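You operate a simulated robot arm through the tools that you are given. There is no shell and no other tool. Be economical: measure what you need, move in short steps, check, and stop when the job is done.

You run a simulated robot arm. Do the job below in one go: nothing can be reset, and whatever is moved stays where it is left.

TASK
Change the black cover on the test box for the gold one.
Fine: switch off first; one press on the cover button frees it; lay it on the cover rack; click the new one home before switching on again; leave the rest.

The check looks at the end state, three seconds after you hand in, the way a careful person would. Anything else that was tipped, shoved, dropped, spilled or broken makes it a failure. Lids that push on must go on centred and level and be pressed home; caps that screw on are set level and turned clockwise until they are tight.

THE ROBOT
A 7-joint arm with a two-finger parallel gripper, fixed in place. Base frame: the origin is at the foot of the arm, x ahead of it, y to its left, z up. Lengths are in m, angles in rad, forces in N, time in s.
Its first joint turns from -2.897 to 2.897 rad. Payload 3.91 kg.
Tool frame: the origin (TCP) lies between the finger pads and is the grasp point; the fingertips stand 0.03 m ahead of it; z points along the fingers, y is the line along which they close. Largest opening 0.11 m; finger width 0.02, thickness 0.01; the body of the gripper, 0.048 by 0.112 m, starts 0.055 m behind the TCP.
Orientation is that of the tool frame in the base frame, as a unit quaternion [x, y, z, w]. With the fingers straight down and closing along the base's y, the tool's x points along the base's -x, its y along +y and its z along -z.

THE INTERFACE
- The arm moves only by the tool drive_tool. Its argument "moves" is a list of rows, each a list of 7 numbers: the shift along the tool's x, y, z in mm, then the turn, a rotation vector about the tool's x, y, z in rad, then the closure, from 0 (fully open) to 1 (shut). In form: [[dx, dy, dz, wx, wy, wz, fingers], ...]. A call has 1 to 12 rows; each row shifts and turns the commanded pose from where the row before left it, along the tool's axes as they then stand. Rows are played at 5 a second. More than 0.05 m and 0.15 rad between two rows, or a gripper value outside its range, and nothing of the call is played. A pose out of reach is approached as far as the arm can. The call stops where the force on the tool passes 40 N (or 10 N more than at its start, if that is more) or the arm is blocked; 0.2 s more then pass. Each finger travels about 0.153 m/s and halts on what it meets, pressing with about 33 N; the grip force reading is that of the motor and also rises with nothing between the fingers. The clock runs only during rows and for 0.2 s after the last one: add rows that do not move to give the fingers time. It gives the time, the measured TCP pose, the force on the tool (base axes), the opening and the grip force at its end, in the units of the frame above (readings bear some noise).
- Cameras (640 x 400 px; columns grow to the right, rows downward): "scene" is fixed at [0.2195, -0.501, 1.5988]; the picture's right is [0.65, -0.76, 0.00], its down [-0.71, -0.62, -0.33] and it looks along [0.25, 0.22, -0.94] (base axes); focal length 214 px, centre (320, 200). "wrist" rides on the gripper at [0.077, 0.007, -0.114] in the tool frame; the picture's right is [-0.09, 1.00, 0.00], its down [-0.80, -0.07, -0.59] and it looks along [-0.59, -0.05, 0.80] (tool axes); focal length 270 px, centre (320, 200). There is no depth. A picture from a camera that has moved, and an enlarged one, comes with that camera's place and axes in the base frame and with its lens.
- camera(camera): a new picture of that camera. No time passes.
- move_column(by): slides the trunk up (or, below 0, down) by that many m; the arm rides with it, the base frame stays. It gives what a move gives, with no picture.
- close_up(camera, box): a new picture of the part [left, top, right, bottom] of that camera's present view, enlarged. No time passes.
- finish_job(): hands the job in; it is judged then, once.

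Go step by step. Nothing tells you positions but the pictures and the camera data: compare them with the known pose of the tool, close in by small moves and look again before you grip or let go. The budget is 120 turns and 76 pictures, counting those below and the enlarged ones. Unless the task says otherwise, let go and move clear before handing in, and close with one line.

The tools are called after ">>>" as a command line: name --pt "numbers of a row" for each row, then --argument value for the rest, lists and objects as JSON in quotes. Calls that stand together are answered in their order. drive_tool: Moves the arm, as the interface text tells. Its arguments: {"type":"object","properties":{"moves":{"type":"array","items":{"type":"array","items":{"type":"number"}}}},"required":["moves"]} The other tools are called the same way: move_column (by) slides the trunk up or down; camera (camera) takes a picture; close_up (camera, box) takes an enlarged picture of a part of a camera's view; finish_job () hands the job in.

At the start:

```text
time: 0.0
ee_pos: [0.3693, -0.2643, 1.2086]
tcp_rot: [0.0, 1.0, 0.0, 0.0]
contact_force: [-0.9, 0.3, 0.4]
finger_gap: 0.1102
grasp_force: 0.1
trunk travel left (down, up): [-0.55, 0.06]
```

scene: 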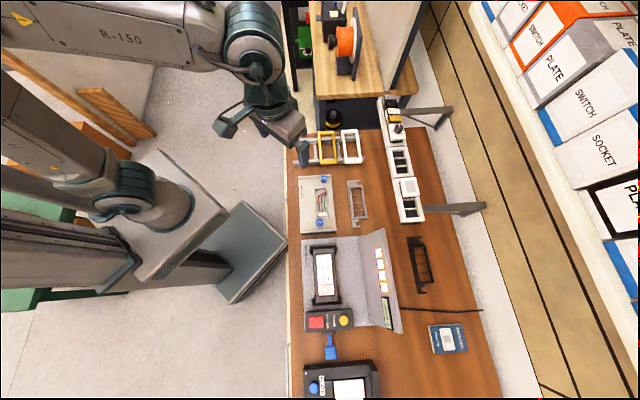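
wrist: 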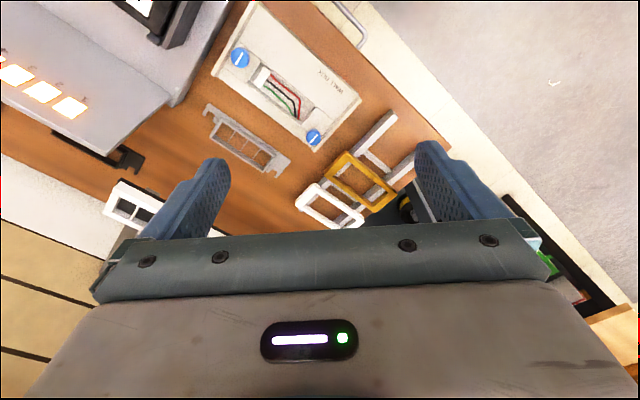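

I see a bench with a test box (black-framed socket, red and yellow buttons) and a rack with frames including a gold one. I'll enlarge the parts to identify things.

>>> close_up --camera "scene" --box '[280, 220, 440, 340]'

>>> close_up --camera "scene" --box '[280, 90, 440, 240]'

>>> close_up --camera "scene" --box '[290, 300, 480, 400]'

```text
3.33 times, centred on (360, 280) of scene
camera zoom: at [0.2195, -0.501, 1.5988], right [0.65, -0.76, 0.0], down [-0.71, -0.62, -0.33], along [0.25, 0.22, -0.94], focal length 715 px, centre (187, -67)
```

zoom: 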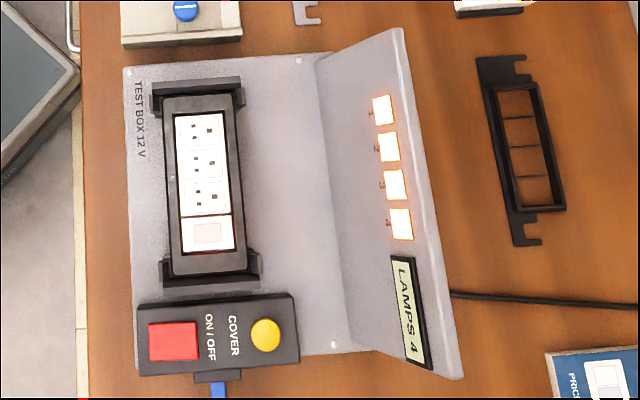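

```text
2.67 times, centred on (360, 165) of scene
camera zoom: at [0.2195, -0.501, 1.5988], right [0.65, -0.76, 0.0], down [-0.71, -0.62, -0.33], along [0.25, 0.22, -0.94], focal length 572 px, centre (213, 293)
```

zoom: 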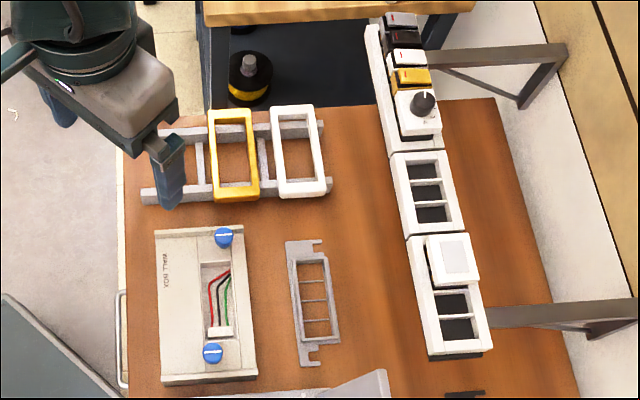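

```text
3.37 times, centred on (385, 350) of scene
camera zoom: at [0.2195, -0.501, 1.5988], right [0.65, -0.76, 0.0], down [-0.71, -0.62, -0.33], along [0.25, 0.22, -0.94], focal length 722 px, centre (101, -305)
```

zoom: 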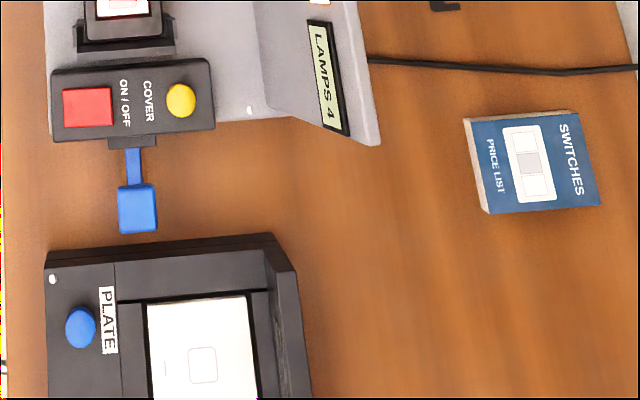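

The black cover sits on the test box between two end clips, with red ON/OFF and yellow COVER buttons beside it. The gold cover lies on a two-rail rack that has an empty slot. I'll move the wrist camera over the test box and align with its 45° axis.

>>> drive_tool --pt "25 -35.5 11 0 0 0 0" --pt "25 -35.5 11 0 0 0 0" --pt "25 -35.5 11 0 0 0 0" --pt "25 -35.5 11 0 0 0 0" --pt "25 -35.5 11 0 0 0 0" --pt "25 -35.5 11 0 0 0 0" --pt "25 -35.5 11 0 0 0 0" --pt "25 -35.5 11 0 0 0 0" --pt "25 -35.5 11 0 0 0 0" --pt "25 -35.5 11 0 0 0 0"

>>> drive_tool --pt "0 0 0 0 0 -0.131 0" --pt "0 0 0 0 0 -0.131 0" --pt "0 0 0 0 0 -0.131 0" --pt "0 0 0 0 0 -0.131 0" --pt "0 0 0 0 0 -0.131 0" --pt "0 0 0 0 0 -0.131 0" --pt "0 0 0 0 0 0 0"

>>> camera --camera "wrist"

```text
time: 2.2
ee_pos: [0.1194, -0.6198, 1.096]
tcp_rot: [0.001, 1.0, 0.001, 0.0]
contact_force: [-0.7, 0.7, 0.2]
finger_gap: 0.1098
grasp_force: 0.0
trunk travel left (down, up): [-0.55, 0.06]
```

```text
time: 3.8
ee_pos: [0.1204, -0.6216, 1.0989]
tcp_rot: [-0.384, 0.923, 0.001, 0.0]
contact_force: [-0.3, 0.1, 0.0]
finger_gap: 0.1098
grasp_force: 0.2
trunk travel left (down, up): [-0.55, 0.06]
```

```text
70 pictures are left
camera wrist: at [0.0605, -0.6698, 1.213], right [-0.64, 0.76, 0.0], down [0.61, 0.52, 0.59], along [0.45, 0.38, -0.8], focal length 270 px, centre (320, 200)
```

wrist: 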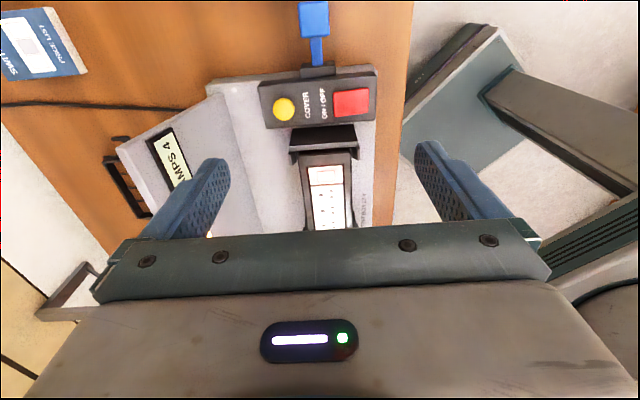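

Triangulating from both cameras puts the buttons near z≈0.88 and the book near 0.80. That is higher than the stated work surface, so I'll check it with a second wrist view from a lower pose.

>>> drive_tool --pt "-35 0 27 0 0 0 0" --pt "-35 0 27 0 0 0 0" --pt "-30 0 26 0 0 0 0" --pt "0 0 0 0 0 0 0"

>>> camera --camera "wrist"

>>> camera --camera "scene"

```text
time: 4.8
ee_pos: [0.1893, -0.5494, 1.0165]
tcp_rot: [-0.383, 0.924, 0.0, 0.0]
contact_force: [-0.2, -0.4, -0.3]
finger_gap: 0.1099
grasp_force: 0.0
trunk travel left (down, up): [-0.55, 0.06]
```

```text
69 pictures are left
camera wrist: at [0.1301, -0.5986, 1.1317], right [-0.64, 0.77, 0.0], down [0.62, 0.52, 0.59], along [0.46, 0.38, -0.8], focal length 270 px, centre (320, 200)
```

wrist: 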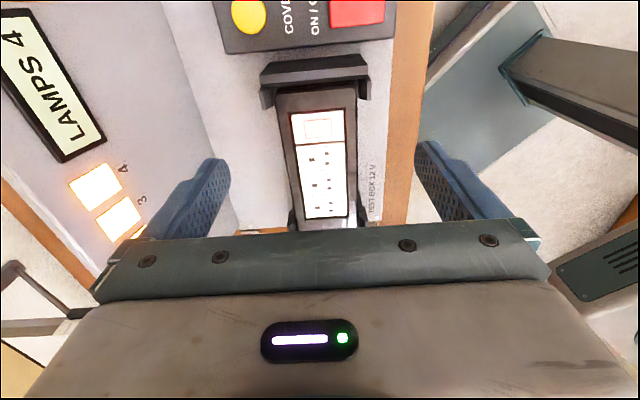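

```text
68 pictures are left
```

scene: 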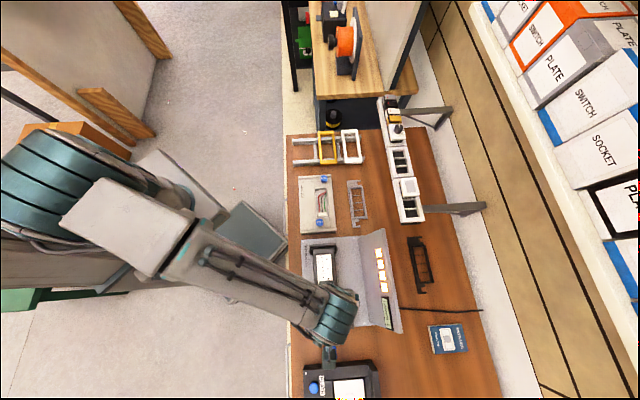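

Two wrist views agree: the yellow button is near (0.171,-0.635,0.88) and the red one near (0.1125,-0.577,0.88). I'll close the fingers and hover over the red button.

>>> drive_tool --pt "24.6 11.6 0 0 0 0 1" --pt "24.6 11.6 15 0 0 0 1" --pt "24.6 11.6 20 0 0 0 1" --pt "0 0 10 0 0 0 1" --pt "0 0 0 0 0 0 1"

>>> camera --camera "wrist"

```text
time: 6.0
ee_pos: [0.1129, -0.5763, 0.9726]
tcp_rot: [-0.384, 0.923, 0.0, 0.001]
contact_force: [-0.8, 0.5, -0.4]
finger_gap: 0.0
grasp_force: 32.7
trunk travel left (down, up): [-0.55, 0.06]
```

```text
67 pictures are left
camera wrist: at [0.0544, -0.6259, 1.0876], right [-0.64, 0.77, 0.0], down [0.62, 0.52, 0.59], along [0.46, 0.38, -0.8], focal length 270 px, centre (320, 200)
```

wrist: 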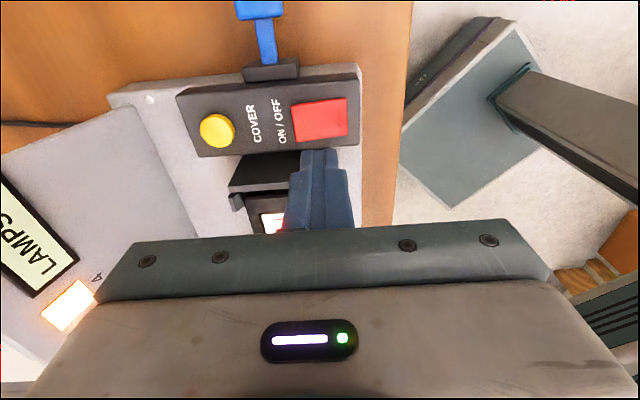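

The red button ray lands right under the fingertips. I'll descend most of the way and check the force.

>>> drive_tool --pt "0 0 25 0 0 0 1" --pt "0 0 20 0 0 0 1" --pt "0 0 5 0 0 0 1" --pt "0 0 0 0 0 0 1"

>>> camera --camera "wrist"

```text
time: 7.0
ee_pos: [0.1139, -0.5763, 0.9234]
tcp_rot: [-0.383, 0.924, 0.0, 0.0]
contact_force: [0.4, -0.7, -0.1]
finger_gap: 0.0004
grasp_force: 32.8
trunk travel left (down, up): [-0.55, 0.06]
```

```text
66 pictures are left
camera wrist: at [0.054, -0.6262, 1.0388], right [-0.64, 0.77, 0.0], down [0.62, 0.52, 0.59], along [0.46, 0.38, -0.8], focal length 270 px, centre (320, 200)
```

wrist: 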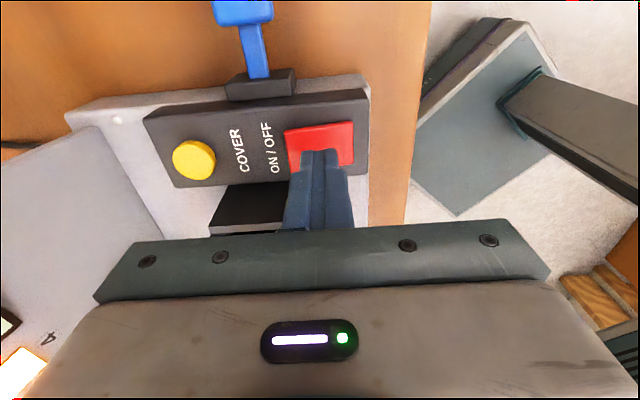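

The tip is just above the red button, so I'll press in small steps.

>>> drive_tool --pt "0 0 2 0 0 0 1" --pt "0 0 2 0 0 0 1" --pt "0 0 2 0 0 0 1" --pt "0 0 2 0 0 0 1" --pt "0 0 2 0 0 0 1" --pt "0 0 2 0 0 0 1"

>>> camera --camera "wrist"

```text
time: 8.4
ee_pos: [0.1132, -0.5765, 0.9119]
tcp_rot: [-0.383, 0.924, -0.001, 0.0]
contact_force: [-0.2, 0.7, 0.5]
finger_gap: 0.0002
grasp_force: 33.1
trunk travel left (down, up): [-0.55, 0.06]
```

```text
65 pictures are left
camera wrist: at [0.0543, -0.6266, 1.026], right [-0.64, 0.77, 0.0], down [0.62, 0.52, 0.59], along [0.46, 0.38, -0.8], focal length 270 px, centre (320, 200)
```

wrist: 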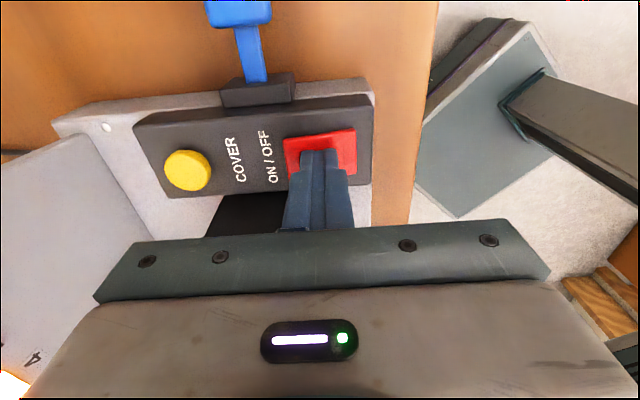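

No contact yet, so I'll keep going down.

>>> drive_tool --pt "0 0 1.5 0 0 0 1" --pt "0 0 1.5 0 0 0 1" --pt "0 0 1.5 0 0 0 1" --pt "0 0 1.5 0 0 0 1"

>>> close_up --camera "wrist" --box '[120, 60, 420, 240]'

```text
time: 9.4
ee_pos: [0.1143, -0.5784, 0.9093]
tcp_rot: [-0.383, 0.924, -0.004, -0.001]
contact_force: [2.3, -5.4, 30.3]
finger_gap: 0.0
grasp_force: 32.6
trunk travel left (down, up): [-0.55, 0.06]
```

```text
2.13 times, centred on (270, 150) of wrist
camera zoom: at [0.0546, -0.6259, 1.0246], right [-0.64, 0.77, -0.01], down [0.62, 0.52, 0.59], along [0.46, 0.38, -0.81], focal length 577 px, centre (427, 307)
```

zoom: 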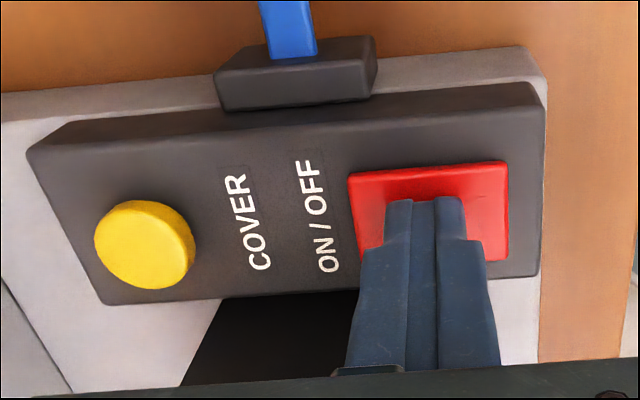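

The reading is 30 N on the button. I'll check the lamps.

>>> close_up --camera "scene" --box '[280, 220, 440, 340]'

```text
3.33 times, centred on (360, 280) of scene
camera zoom: at [0.2195, -0.501, 1.5988], right [0.65, -0.76, 0.0], down [-0.71, -0.62, -0.33], along [0.25, 0.22, -0.94], focal length 715 px, centre (187, -67)
```

zoom: 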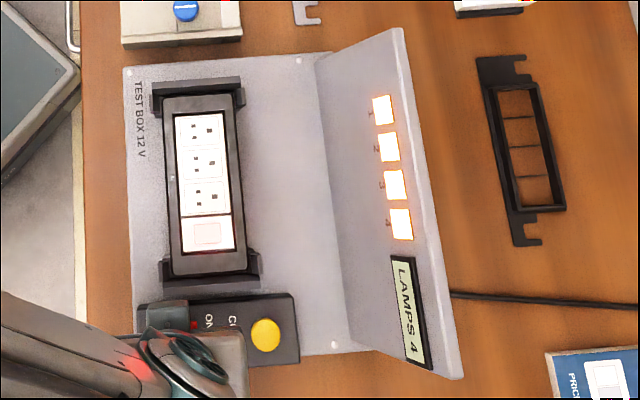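

Lamps are still lit. I'll press a little further.

>>> drive_tool --pt "0 0 1 0 0 0 1" --pt "0 0 1 0 0 0 1" --pt "0 0 1 0 0 0 1" --pt "0 0 1 0 0 0 1"

>>> close_up --camera "scene" --box '[280, 220, 440, 340]'

```text
time: 9.8
ee_pos: [0.1142, -0.5779, 0.9101]
tcp_rot: [-0.383, 0.924, -0.005, -0.001]
contact_force: [-1.1, 7.3, 13.9]
finger_gap: 0.0
grasp_force: 32.6
trunk travel left (down, up): [-0.55, 0.06]
stopped in row 2: the force on the tool passed its limit (the readings are from after the stop); the commanded pose is now the measured one
```

```text
3.33 times, centred on (360, 280) of scene
camera zoom: at [0.2195, -0.501, 1.5988], right [0.65, -0.76, 0.0], down [-0.71, -0.62, -0.33], along [0.25, 0.22, -0.94], focal length 715 px, centre (187, -67)
```

zoom: 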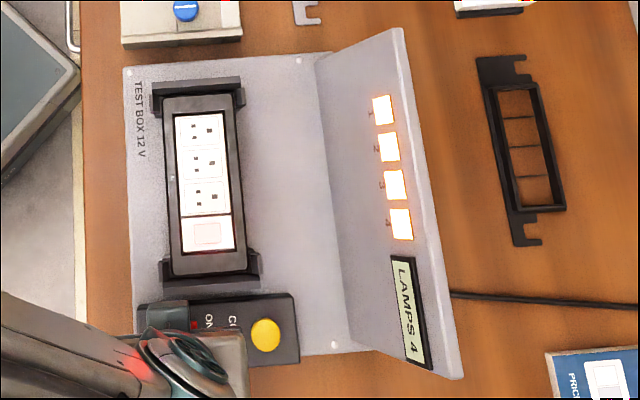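

The limit was reached with no lamp change, so the switch may act on release. I'll back off and check.

>>> drive_tool --pt "0 0 -5 0 0 0 1" --pt "0 0 -10 0 0 0 1" --pt "0 0 0 0 0 0 1"

>>> close_up --camera "scene" --box '[280, 220, 440, 340]'

>>> close_up --camera "wrist" --box '[120, 60, 420, 240]'

```text
time: 10.7
ee_pos: [0.1143, -0.5779, 0.9234]
tcp_rot: [-0.384, 0.923, -0.004, -0.002]
contact_force: [0.3, -0.4, 0.3]
finger_gap: 0.0001
grasp_force: 33.3
trunk travel left (down, up): [-0.55, 0.06]
```

```text
3.33 times, centred on (360, 280) of scene
camera zoom: at [0.2195, -0.501, 1.5988], right [0.65, -0.76, 0.0], down [-0.71, -0.62, -0.33], along [0.25, 0.22, -0.94], focal length 715 px, centre (187, -67)
```

zoom: 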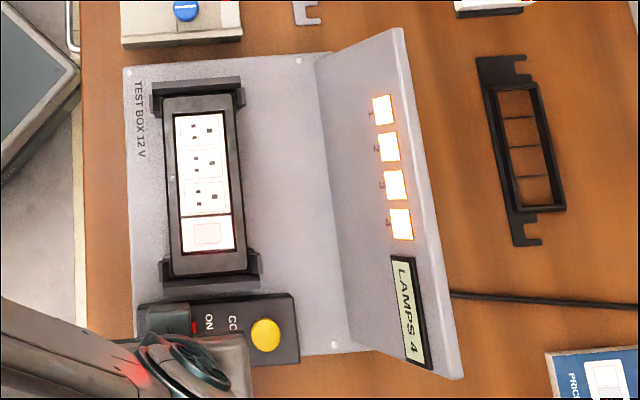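

```text
2.13 times, centred on (270, 150) of wrist
camera zoom: at [0.055, -0.627, 1.0381], right [-0.64, 0.77, -0.01], down [0.62, 0.52, 0.59], along [0.46, 0.38, -0.81], focal length 577 px, centre (427, 307)
```

zoom: 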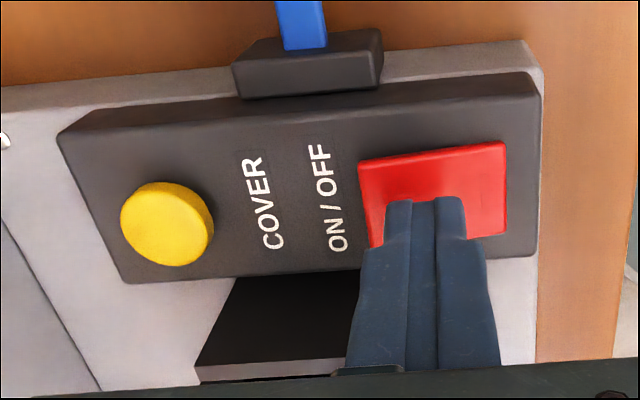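

Nothing has toggled, so the contact may not have gone through the full travel. I'll re-centre by 2.5 mm and press again with bigger, quicker steps.

>>> drive_tool --pt "0.4 2.5 0 0 0 0 1" --pt "0 0 11 0 0 0 1" --pt "0 0 4 0 0 0 1" --pt "0 0 4 0 0 0 1" --pt "0 0 4 0 0 0 1"

>>> close_up --camera "scene" --box '[280, 220, 440, 340]'

>>> close_up --camera "wrist" --box '[240, 100, 400, 220]'

```text
time: 11.8
ee_pos: [0.1134, -0.5793, 0.9091]
tcp_rot: [-0.382, 0.924, -0.011, -0.003]
contact_force: [0.0, 7.1, 17.5]
finger_gap: 0.0
grasp_force: 33.0
trunk travel left (down, up): [-0.55, 0.06]
stopped in row 5: the force on the tool passed its limit (the readings are from after the stop); the commanded pose is now the measured one
```

```text
3.33 times, centred on (360, 280) of scene
camera zoom: at [0.2195, -0.501, 1.5988], right [0.65, -0.76, 0.0], down [-0.71, -0.62, -0.33], along [0.25, 0.22, -0.94], focal length 715 px, centre (187, -67)
```

zoom: 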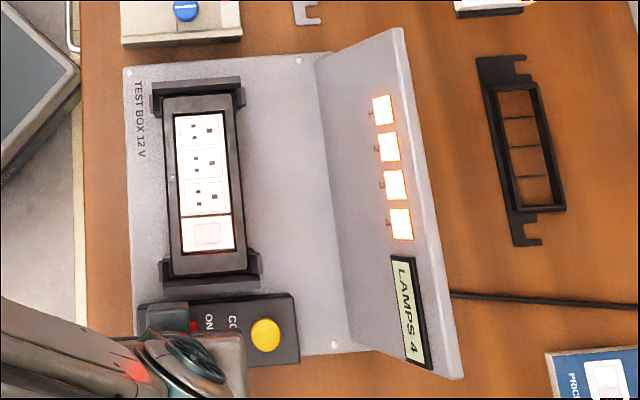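

```text
3.33 times, centred on (320, 160) of wrist
camera zoom: at [0.0536, -0.6262, 1.0252], right [-0.64, 0.77, -0.02], down [0.61, 0.53, 0.59], along [0.46, 0.37, -0.81], focal length 901 px, centre (320, 333)
```

zoom: 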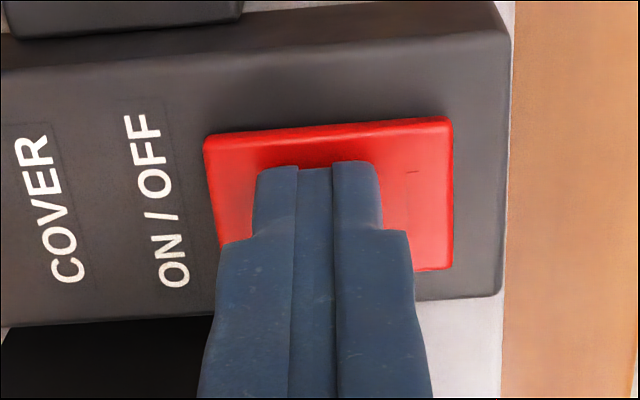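

A small mark shows on the red cap, so it could be a rocker switch that needs pressing on one side. I'll lift off and look at it unobstructed.

>>> drive_tool --pt "0 0 -20 0 0 0 1" --pt "0 0 -30 0 0 0 1" --pt "-20 0 -10 0 0 0 1" --pt "0 0 0 0 0 0 1"

>>> close_up --camera "wrist" --box '[160, 0, 400, 150]'

```text
time: 12.8
ee_pos: [0.1255, -0.5648, 0.9686]
tcp_rot: [-0.383, 0.924, -0.008, -0.002]
contact_force: [0.1, 0.5, -0.2]
finger_gap: 0.0002
grasp_force: 32.8
trunk travel left (down, up): [-0.55, 0.06]
```

```text
2.67 times, centred on (280, 75) of wrist
camera zoom: at [0.0662, -0.6122, 1.0832], right [-0.64, 0.77, -0.01], down [0.61, 0.53, 0.59], along [0.46, 0.37, -0.81], focal length 721 px, centre (427, 533)
```

zoom: 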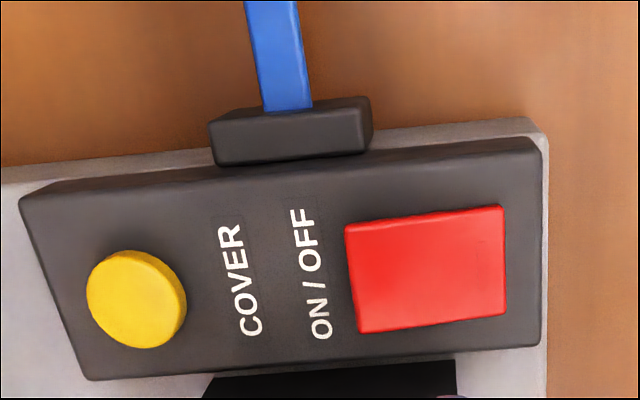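

>>> drive_tool --pt "-50 0 -10 0 0 0 1" --pt "-50 0 -10 0 0 0 1" --pt "0 0 0 0 0 0 1"

>>> close_up --camera "scene" --box '[300, 295, 364, 335]'

>>> camera --camera "wrist"

```text
refused: row 1 steps farther than a row can; nothing moved
```

```text
10.00 times, centred on (332, 315) of scene
camera zoom: at [0.2195, -0.501, 1.5988], right [0.65, -0.76, 0.0], down [-0.71, -0.62, -0.33], along [0.25, 0.22, -0.94], focal length 2145 px, centre (200, -950)
```

zoom: 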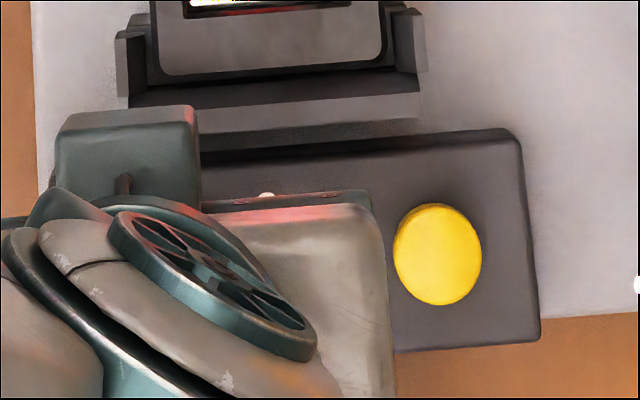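

```text
55 pictures are left
camera wrist: at [0.0662, -0.6122, 1.0832], right [-0.64, 0.77, -0.01], down [0.61, 0.53, 0.59], along [0.46, 0.37, -0.81], focal length 270 px, centre (320, 200)
```

wrist: 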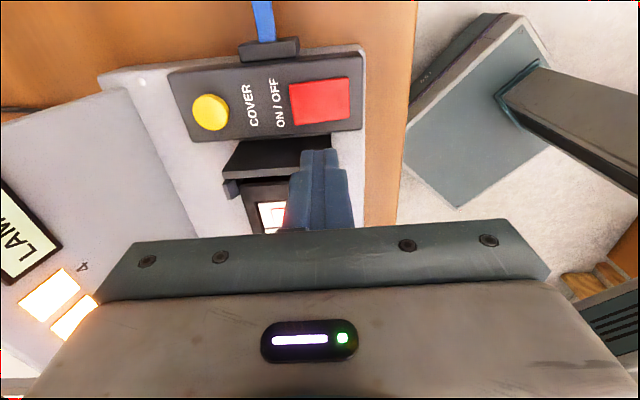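

The red cap looks plain from above. I'll correct the small tilt, then press slowly on its outer half (toward the robot) to feel whether it rocks or travels.

>>> drive_tool --pt "18 8.5 0 -0.0132 -0.0098 0 1" --pt "0 0 30 0 0 0 1" --pt "0 0 20 0 0 0 1" --pt "0 0 4 0 0 0 1" --pt "0 0 0 0 0 0 1"

>>> drive_tool --pt "0 0 1 0 0 0 1" --pt "0 0 1 0 0 0 1" --pt "0 0 1 0 0 0 1"

>>> drive_tool --pt "0 0 1 0 0 0 1" --pt "0 0 1 0 0 0 1"

>>> drive_tool --pt "0 0 1 0 0 0 1" --pt "0 0 1 0 0 0 1"

>>> close_up --camera "scene" --box '[280, 220, 440, 340]'

>>> close_up --camera "wrist" --box '[240, 100, 400, 220]'

```text
time: 14.0
ee_pos: [0.1075, -0.5711, 0.9127]
tcp_rot: [-0.383, 0.924, 0.0, 0.001]
contact_force: [0.4, 0.0, -0.4]
finger_gap: 0.0
grasp_force: 32.6
trunk travel left (down, up): [-0.55, 0.06]
```

```text
time: 14.8
ee_pos: [0.1082, -0.5718, 0.9101]
tcp_rot: [-0.383, 0.924, 0.0, -0.001]
contact_force: [-0.1, 0.3, 1.5]
finger_gap: 0.0
grasp_force: 33.2
trunk travel left (down, up): [-0.55, 0.06]
```

```text
time: 15.4
ee_pos: [0.1076, -0.5721, 0.9105]
tcp_rot: [-0.383, 0.924, -0.002, -0.001]
contact_force: [-0.1, -0.5, 17.6]
finger_gap: 0.0002
grasp_force: 32.9
trunk travel left (down, up): [-0.55, 0.06]
```

```text
time: 16.0
ee_pos: [0.109, -0.5716, 0.909]
tcp_rot: [-0.382, 0.924, -0.004, -0.001]
contact_force: [3.2, -3.1, 37.9]
finger_gap: 0.0001
grasp_force: 32.9
trunk travel left (down, up): [-0.55, 0.06]
```

```text
3.33 times, centred on (360, 280) of scene
camera zoom: at [0.2195, -0.501, 1.5988], right [0.65, -0.76, 0.0], down [-0.71, -0.62, -0.33], along [0.25, 0.22, -0.94], focal length 715 px, centre (187, -67)
```

zoom: 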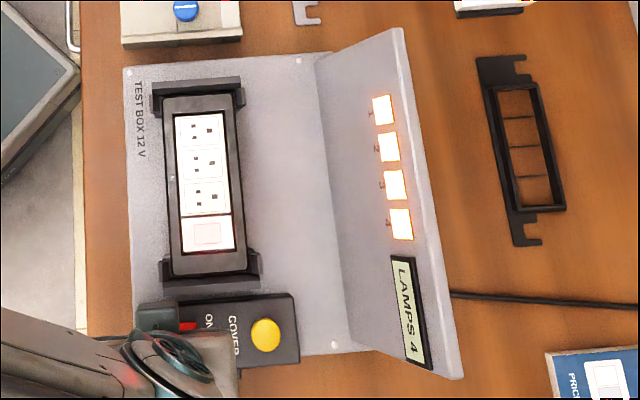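

```text
3.33 times, centred on (320, 160) of wrist
camera zoom: at [0.0487, -0.6201, 1.0244], right [-0.64, 0.77, -0.01], down [0.62, 0.52, 0.59], along [0.46, 0.38, -0.81], focal length 901 px, centre (320, 333)
```

zoom: 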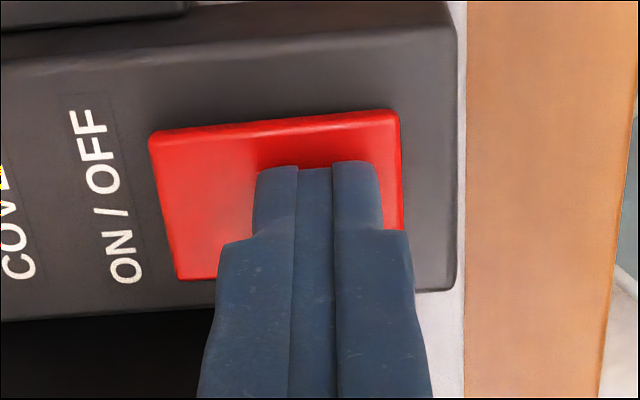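

The red pad is solid under 38 N, with contact at about 0.910 and almost no travel. A blue paddle lever also sticks out of the side of the control housing at z≈0.85, so I'll lift and look at it more closely.

>>> drive_tool --pt "0 0 -20 0 0 0 1" --pt "30 0 -20 0 0 0 1" --pt "40 0 0 0 0 0 1" --pt "0 0 0 0 0 0 1"

>>> camera --camera "wrist"

```text
time: 17.0
ee_pos: [0.0599, -0.6206, 0.947]
tcp_rot: [-0.383, 0.924, 0.0, 0.0]
contact_force: [0.0, 0.6, -0.1]
finger_gap: 0.0
grasp_force: 32.9
trunk travel left (down, up): [-0.55, 0.06]
```

```text
52 pictures are left
camera wrist: at [0.0003, -0.67, 1.0613], right [-0.64, 0.77, 0.0], down [0.62, 0.52, 0.59], along [0.46, 0.38, -0.8], focal length 270 px, centre (320, 200)
```

wrist: 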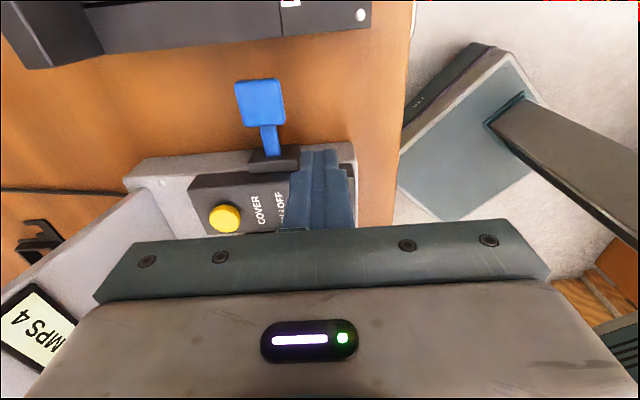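

>>> close_up --camera "wrist" --box '[180, 60, 340, 160]'

>>> close_up --camera "scene" --box '[300, 300, 380, 350]'

```text
4.00 times, centred on (260, 110) of wrist
camera zoom: at [0.0003, -0.67, 1.0613], right [-0.64, 0.77, 0.0], down [0.62, 0.52, 0.59], along [0.46, 0.38, -0.8], focal length 1081 px, centre (560, 560)
```

zoom: 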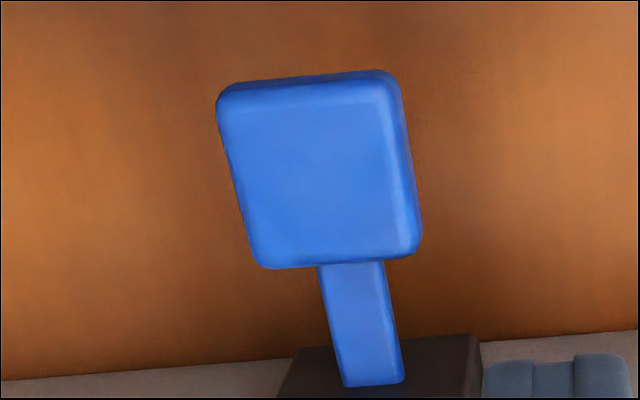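

```text
8.00 times, centred on (340, 325) of scene
camera zoom: at [0.2195, -0.501, 1.5988], right [0.65, -0.76, 0.0], down [-0.71, -0.62, -0.33], along [0.25, 0.22, -0.94], focal length 1716 px, centre (160, -800)
```

zoom: 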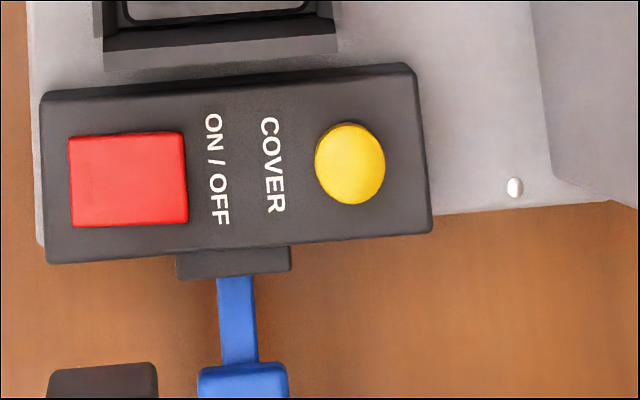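

The red pad is about 44×36 mm, so I have only tried its centre and slightly outboard. I'll try the inner side (toward the label) before considering the lever.

>>> drive_tool --pt "-40 -10 0 0 0 0 1" --pt "-28 -11 0 0 0 0 1" --pt "0 0 20 0 0 0 1" --pt "0 0 14 0 0 0 1" --pt "0 0 0 0 0 0 1"

>>> drive_tool --pt "0 0 1 0 0 0 1" --pt "0 0 1 0 0 0 1" --pt "0 0 1 0 0 0 1"

>>> drive_tool --pt "0 0 1 0 0 0 1" --pt "0 0 1 0 0 0 1"

>>> drive_tool --pt "0 0 1 0 0 0 1" --pt "0 0 1 0 0 0 1"

>>> close_up --camera "scene" --box '[280, 220, 440, 340]'

```text
time: 18.2
ee_pos: [0.1226, -0.5881, 0.911]
tcp_rot: [-0.383, 0.924, 0.0, 0.0]
contact_force: [1.2, -0.7, 1.6]
finger_gap: 0.0004
grasp_force: 32.6
trunk travel left (down, up): [-0.55, 0.06]
```

```text
time: 19.0
ee_pos: [0.1216, -0.5875, 0.909]
tcp_rot: [-0.383, 0.924, 0.001, 0.0]
contact_force: [-0.6, 1.5, 1.8]
finger_gap: 0.0
grasp_force: 33.8
trunk travel left (down, up): [-0.55, 0.06]
```

```text
time: 19.6
ee_pos: [0.1219, -0.5872, 0.9084]
tcp_rot: [-0.382, 0.924, -0.002, 0.001]
contact_force: [-0.8, 2.6, 13.2]
finger_gap: 0.0003
grasp_force: 32.8
trunk travel left (down, up): [-0.55, 0.06]
```

```text
time: 20.2
ee_pos: [0.1216, -0.588, 0.9098]
tcp_rot: [-0.382, 0.924, -0.004, -0.002]
contact_force: [-1.0, 0.9, 34.3]
finger_gap: 0.0
grasp_force: 33.1
trunk travel left (down, up): [-0.55, 0.06]
```

```text
3.33 times, centred on (360, 280) of scene
camera zoom: at [0.2195, -0.501, 1.5988], right [0.65, -0.76, 0.0], down [-0.71, -0.62, -0.33], along [0.25, 0.22, -0.94], focal length 715 px, centre (187, -67)
```

zoom: 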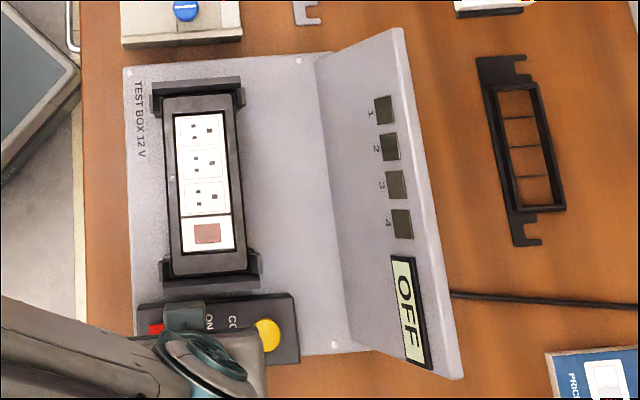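

The display now reads OFF and the lamps are dark, so the red pad is a rocker and its inner side is OFF. Next I'll lift, move above the yellow COVER button and check alignment.

>>> drive_tool --pt "0 0 -35 0 0 0 1" --pt "-1 -35 0 0 0 0 1" --pt "-1 -34 0 0 0 0 1" --pt "0 0 5 0 0 0 1" --pt "0 0 0 0 0 0 1"

>>> camera --camera "wrist"

>>> close_up --camera "scene" --box '[280, 220, 440, 340]'

```text
time: 21.4
ee_pos: [0.1731, -0.6356, 0.9349]
tcp_rot: [-0.382, 0.924, 0.0, 0.0]
contact_force: [0.4, 0.6, 0.0]
finger_gap: 0.0
grasp_force: 32.9
trunk travel left (down, up): [-0.55, 0.06]
```

```text
48 pictures are left
camera wrist: at [0.113, -0.6851, 1.0491], right [-0.64, 0.77, 0.0], down [0.62, 0.52, 0.59], along [0.46, 0.38, -0.8], focal length 270 px, centre (320, 200)
```

wrist: 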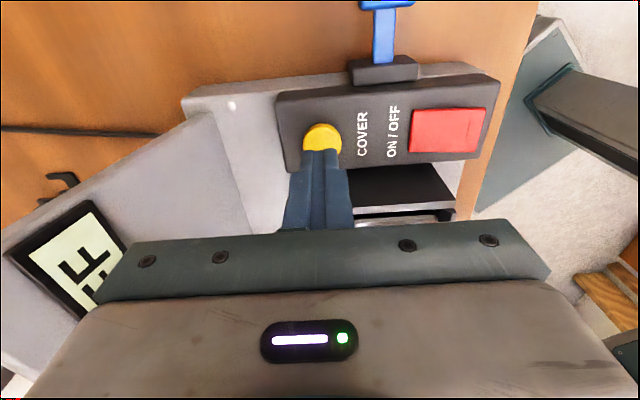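

```text
3.33 times, centred on (360, 280) of scene
camera zoom: at [0.2195, -0.501, 1.5988], right [0.65, -0.76, 0.0], down [-0.71, -0.62, -0.33], along [0.25, 0.22, -0.94], focal length 715 px, centre (187, -67)
```

zoom: 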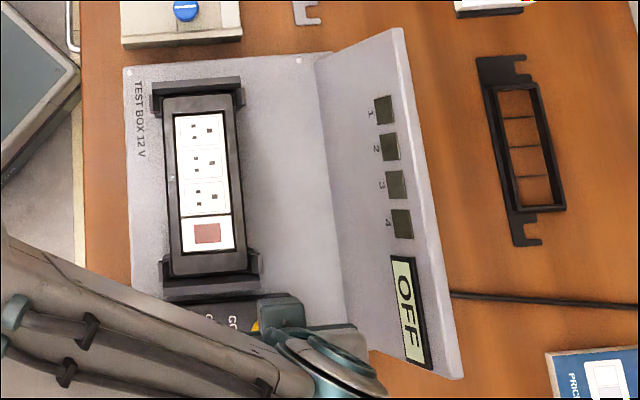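

OFF stays latched. I'll centre on yellow and press once, gently.

>>> drive_tool --pt "3.5 1.5 0 0 0 0 1" --pt "0 0 12 0 0 0 1" --pt "0 0 5 0 0 0 1" --pt "0 0 2 0 0 0 1" --pt "0 0 1 0 0 0 1" --pt "0 0 0 0 0 0 1"

>>> close_up --camera "wrist" --box '[240, 100, 480, 240]'

```text
time: 22.8
ee_pos: [0.1681, -0.6371, 0.915]
tcp_rot: [-0.383, 0.924, 0.0, 0.001]
contact_force: [-0.1, -0.2, 1.2]
finger_gap: 0.0001
grasp_force: 32.8
trunk travel left (down, up): [-0.55, 0.06]
```

```text
2.67 times, centred on (360, 170) of wrist
camera zoom: at [0.1094, -0.6867, 1.0286], right [-0.64, 0.77, 0.0], down [0.62, 0.52, 0.59], along [0.46, 0.38, -0.8], focal length 721 px, centre (213, 280)
```

zoom: 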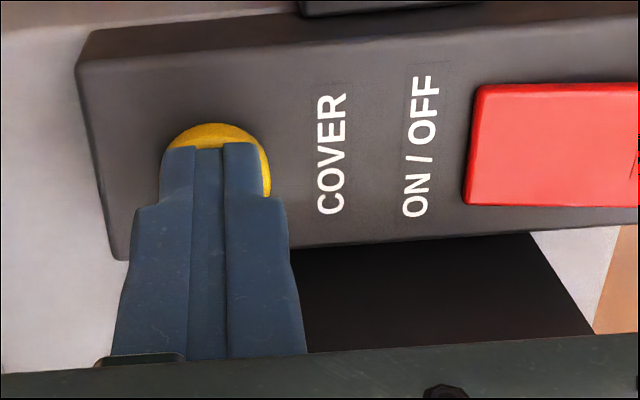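

>>> drive_tool --pt "0 1 1 0 0 0 1" --pt "0 0 1 0 0 0 1" --pt "0 0 1 0 0 0 1" --pt "0 0 1 0 0 0 1"

>>> close_up --camera "scene" --box '[280, 220, 440, 340]'

```text
time: 23.8
ee_pos: [0.1675, -0.6355, 0.9104]
tcp_rot: [-0.383, 0.924, -0.001, 0.0]
contact_force: [-0.3, -0.9, 2.4]
finger_gap: 0.0
grasp_force: 32.8
trunk travel left (down, up): [-0.55, 0.06]
```

```text
3.33 times, centred on (360, 280) of scene
camera zoom: at [0.2195, -0.501, 1.5988], right [0.65, -0.76, 0.0], down [-0.71, -0.62, -0.33], along [0.25, 0.22, -0.94], focal length 715 px, centre (187, -67)
```

zoom: 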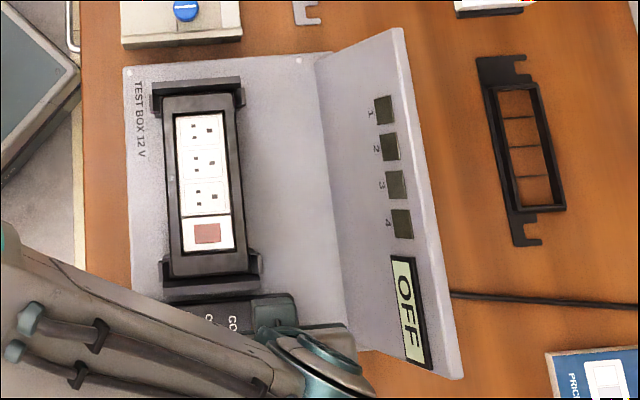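

There may be a slight pop. I'll check the cover closely without releasing.

>>> close_up --camera "scene" --box '[306, 232, 354, 302]'

>>> drive_tool --pt "0 0 1 0 0 0 1" --pt "0 0 1 0 0 0 1"

>>> close_up --camera "scene" --box '[306, 232, 354, 302]'

```text
5.71 times, centred on (330, 267) of scene
camera zoom: at [0.2195, -0.501, 1.5988], right [0.65, -0.76, 0.0], down [-0.71, -0.62, -0.33], along [0.25, 0.22, -0.94], focal length 1226 px, centre (263, -183)
```

zoom: 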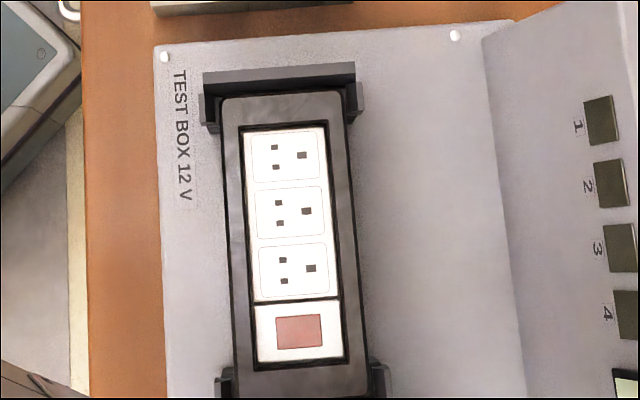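

```text
time: 24.4
ee_pos: [0.166, -0.6363, 0.9101]
tcp_rot: [-0.383, 0.924, -0.002, 0.0]
contact_force: [0.5, -1.5, 5.9]
finger_gap: 0.0003
grasp_force: 33.5
trunk travel left (down, up): [-0.55, 0.06]
```

```text
5.71 times, centred on (330, 267) of scene
camera zoom: at [0.2195, -0.501, 1.5988], right [0.65, -0.76, 0.0], down [-0.71, -0.62, -0.33], along [0.25, 0.22, -0.94], focal length 1226 px, centre (263, -183)
```

zoom: 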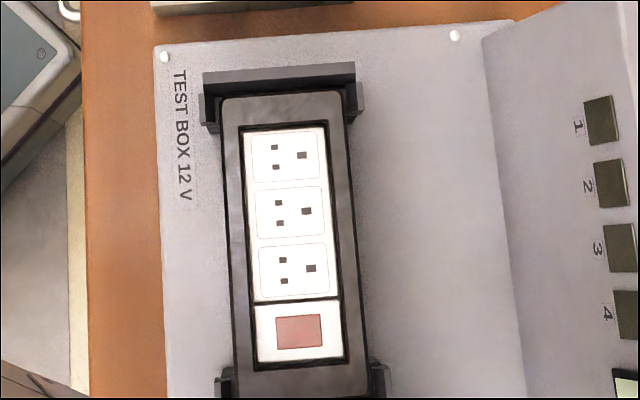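

The cover has popped up; a dark gap now shows around the inserts. I'll lift off, open, and hover over the cover for a look.

>>> drive_tool --pt "0 0 -40 0 0 0 1" --pt "0 0 -40 0 0 0 0.5" --pt "-40 13 0 0 0 0 0" --pt "-40 14 0 0 0 0 0" --pt "-40 14 0 0 0 0 0" --pt "-13 0 0 0 0 0 0" --pt "0 0 0 0 0 0 0"

>>> camera --camera "wrist"

```text
time: 26.0
ee_pos: [0.2347, -0.5124, 0.9894]
tcp_rot: [-0.383, 0.924, 0.0, 0.001]
contact_force: [-1.0, -0.2, 0.6]
finger_gap: 0.1099
grasp_force: 0.0
trunk travel left (down, up): [-0.55, 0.06]
```

```text
42 pictures are left
camera wrist: at [0.174, -0.5621, 1.1041], right [-0.64, 0.77, 0.0], down [0.62, 0.52, 0.59], along [0.46, 0.38, -0.8], focal length 270 px, centre (320, 200)
```

wrist: 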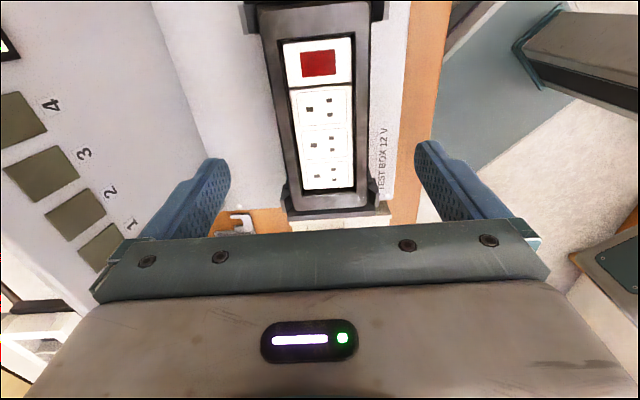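

The cover is straddled by the open fingers; it needs about +3 mm in tool y to centre. I'll lower partway and look again.

>>> drive_tool --pt "-2 2.7 25 0 0 0 0" --pt "0 0 25 0 0 0 0" --pt "0 0 0 0 0 0 0"

>>> camera --camera "wrist"

>>> close_up --camera "scene" --box '[306, 232, 354, 302]'

```text
time: 26.8
ee_pos: [0.2328, -0.51, 0.9399]
tcp_rot: [-0.383, 0.924, 0.0, -0.001]
contact_force: [-0.2, -1.0, -0.2]
finger_gap: 0.1102
grasp_force: 0.1
trunk travel left (down, up): [-0.55, 0.06]
```

```text
41 pictures are left
camera wrist: at [0.1739, -0.56, 1.0555], right [-0.64, 0.77, 0.0], down [0.62, 0.52, 0.59], along [0.46, 0.38, -0.8], focal length 270 px, centre (320, 200)
```

wrist: 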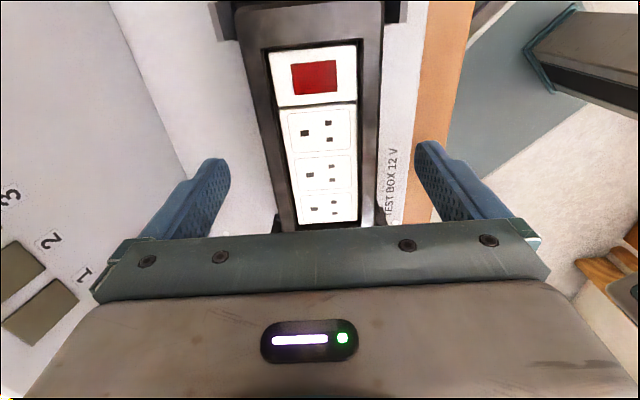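

```text
5.71 times, centred on (330, 267) of scene
camera zoom: at [0.2195, -0.501, 1.5988], right [0.65, -0.76, 0.0], down [-0.71, -0.62, -0.33], along [0.25, 0.22, -0.94], focal length 1226 px, centre (263, -183)
```

zoom: 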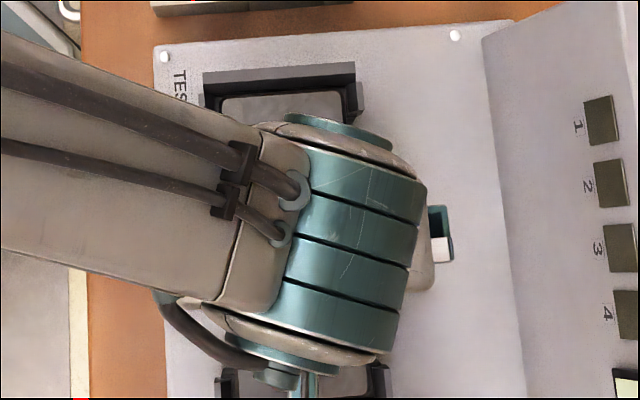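

The cover lies centred between the fingers, with its top at about z≈0.90. I'll lower in small steps and check for contact.

>>> drive_tool --pt "0 0 8 0 0 0 0" --pt "0 0 5 0 0 0 0" --pt "0 0 5 0 0 0 0" --pt "0 0 0 0 0 0 0"

>>> camera --camera "wrist"

```text
time: 27.8
ee_pos: [0.2317, -0.5106, 0.9227]
tcp_rot: [-0.382, 0.924, 0.0, 0.0]
contact_force: [0.1, 0.4, -0.1]
finger_gap: 0.11
grasp_force: 0.1
trunk travel left (down, up): [-0.55, 0.06]
```

```text
39 pictures are left
camera wrist: at [0.173, -0.5594, 1.0367], right [-0.64, 0.77, 0.0], down [0.62, 0.52, 0.59], along [0.46, 0.38, -0.8], focal length 270 px, centre (320, 200)
```

wrist: 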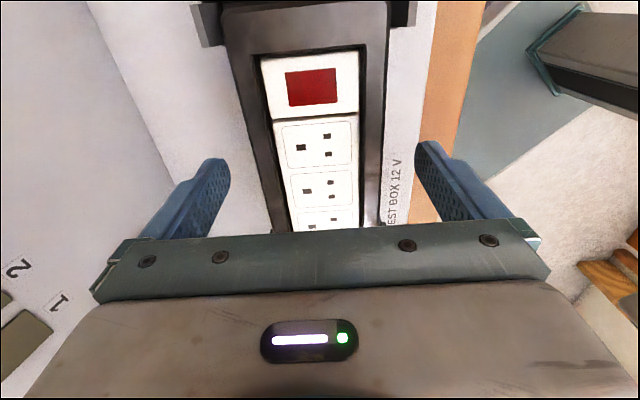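

>>> drive_tool --pt "0 0 3 0 0 0 0" --pt "0 0 3 0 0 0 0" --pt "0 0 2 0 0 0 0" --pt "0 0 0 0 0 0 0"

>>> close_up --camera "wrist" --box '[180, 80, 460, 240]'

```text
time: 28.8
ee_pos: [0.2312, -0.5089, 0.9126]
tcp_rot: [-0.382, 0.924, 0.0, 0.0]
contact_force: [0.1, -0.2, -0.2]
finger_gap: 0.11
grasp_force: 0.0
trunk travel left (down, up): [-0.55, 0.06]
```

```text
2.29 times, centred on (320, 160) of wrist
camera zoom: at [0.1735, -0.5587, 1.0275], right [-0.64, 0.77, 0.0], down [0.62, 0.52, 0.59], along [0.46, 0.38, -0.8], focal length 618 px, centre (320, 291)
```

zoom: 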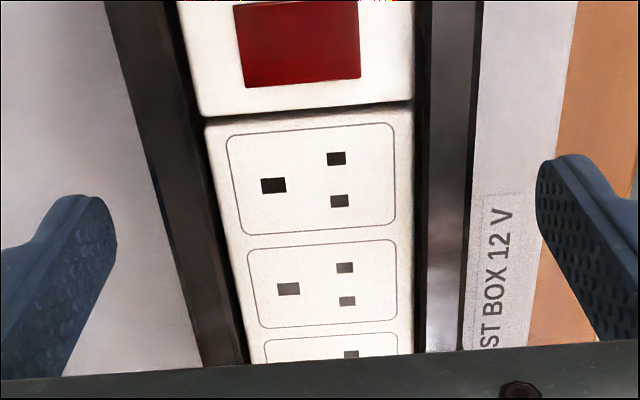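

The tips straddle the popped cover by about 15–20 mm with no contact. I'll close gently.

>>> drive_tool --pt "0 0 0 0 0 0 0.2" --pt "0 0 0 0 0 0 0.3" --pt "0 0 0 0 0 0 0.4" --pt "0 0 0 0 0 0 0.5" --pt "0 0 0 0 0 0 0.5"

>>> close_up --camera "wrist" --box '[180, 0, 460, 240]'

```text
time: 30.0
ee_pos: [0.2341, -0.5085, 0.9129]
tcp_rot: [-0.382, 0.924, 0.0, 0.0]
contact_force: [0.5, 0.2, -0.2]
finger_gap: 0.069
grasp_force: 33.0
trunk travel left (down, up): [-0.55, 0.06]
```

```text
1.67 times, centred on (320, 120) of wrist
camera zoom: at [0.1736, -0.5588, 1.0276], right [-0.64, 0.77, 0.0], down [0.62, 0.52, 0.59], along [0.46, 0.38, -0.8], focal length 450 px, centre (320, 333)
```

zoom: 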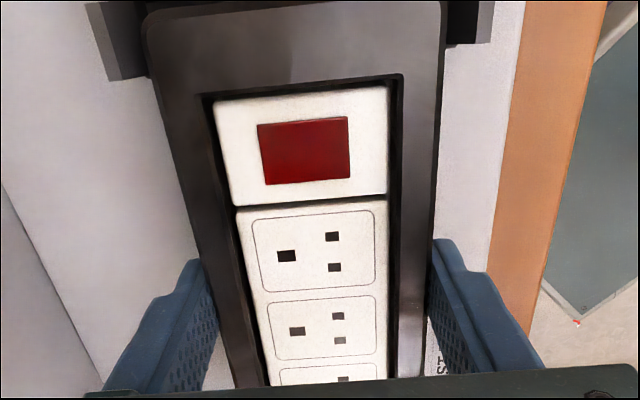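

Gripped at 69 mm wide. I'll lift straight up gently.

>>> drive_tool --pt "0 0 -5 0 0 0 0.6" --pt "0 0 -10 0 0 0 0.6" --pt "0 0 -20 0 0 0 0.6" --pt "0 0 -35 0 0 0 0.6" --pt "0 0 -40 0 0 0 0.6" --pt "0 0 0 0 0 0 0.6"

>>> camera --camera "wrist"

>>> close_up --camera "scene" --box '[280, 220, 440, 340]'

>>> close_up --camera "scene" --box '[280, 110, 376, 170]'

```text
time: 31.4
ee_pos: [0.2326, -0.5096, 1.0228]
tcp_rot: [-0.383, 0.924, 0.0, 0.0]
contact_force: [-0.7, -0.3, 0.8]
finger_gap: 0.069
grasp_force: 32.7
trunk travel left (down, up): [-0.55, 0.06]
```

```text
36 pictures are left
camera wrist: at [0.1736, -0.5585, 1.1379], right [-0.64, 0.77, 0.0], down [0.62, 0.52, 0.59], along [0.46, 0.38, -0.8], focal length 270 px, centre (320, 200)
```

wrist: 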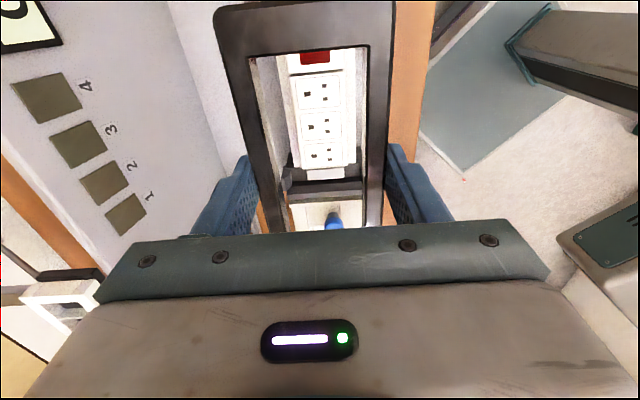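

```text
3.33 times, centred on (360, 280) of scene
camera zoom: at [0.2195, -0.501, 1.5988], right [0.65, -0.76, 0.0], down [-0.71, -0.62, -0.33], along [0.25, 0.22, -0.94], focal length 715 px, centre (187, -67)
```

zoom: 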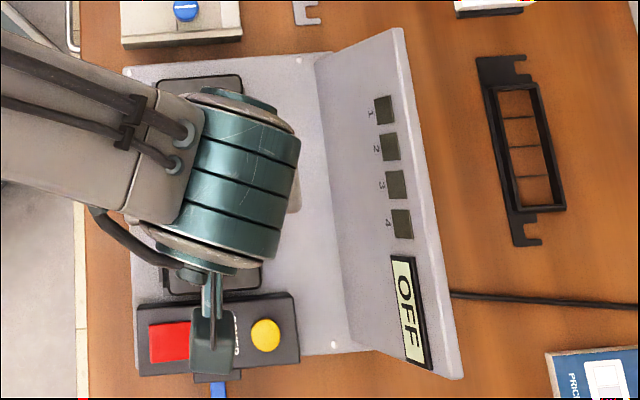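

```text
6.67 times, centred on (328, 140) of scene
camera zoom: at [0.2195, -0.501, 1.5988], right [0.65, -0.76, 0.0], down [-0.71, -0.62, -0.33], along [0.25, 0.22, -0.94], focal length 1430 px, centre (267, 600)
```

zoom: 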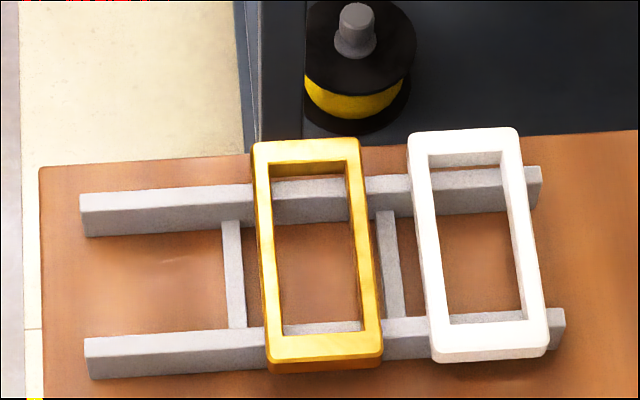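

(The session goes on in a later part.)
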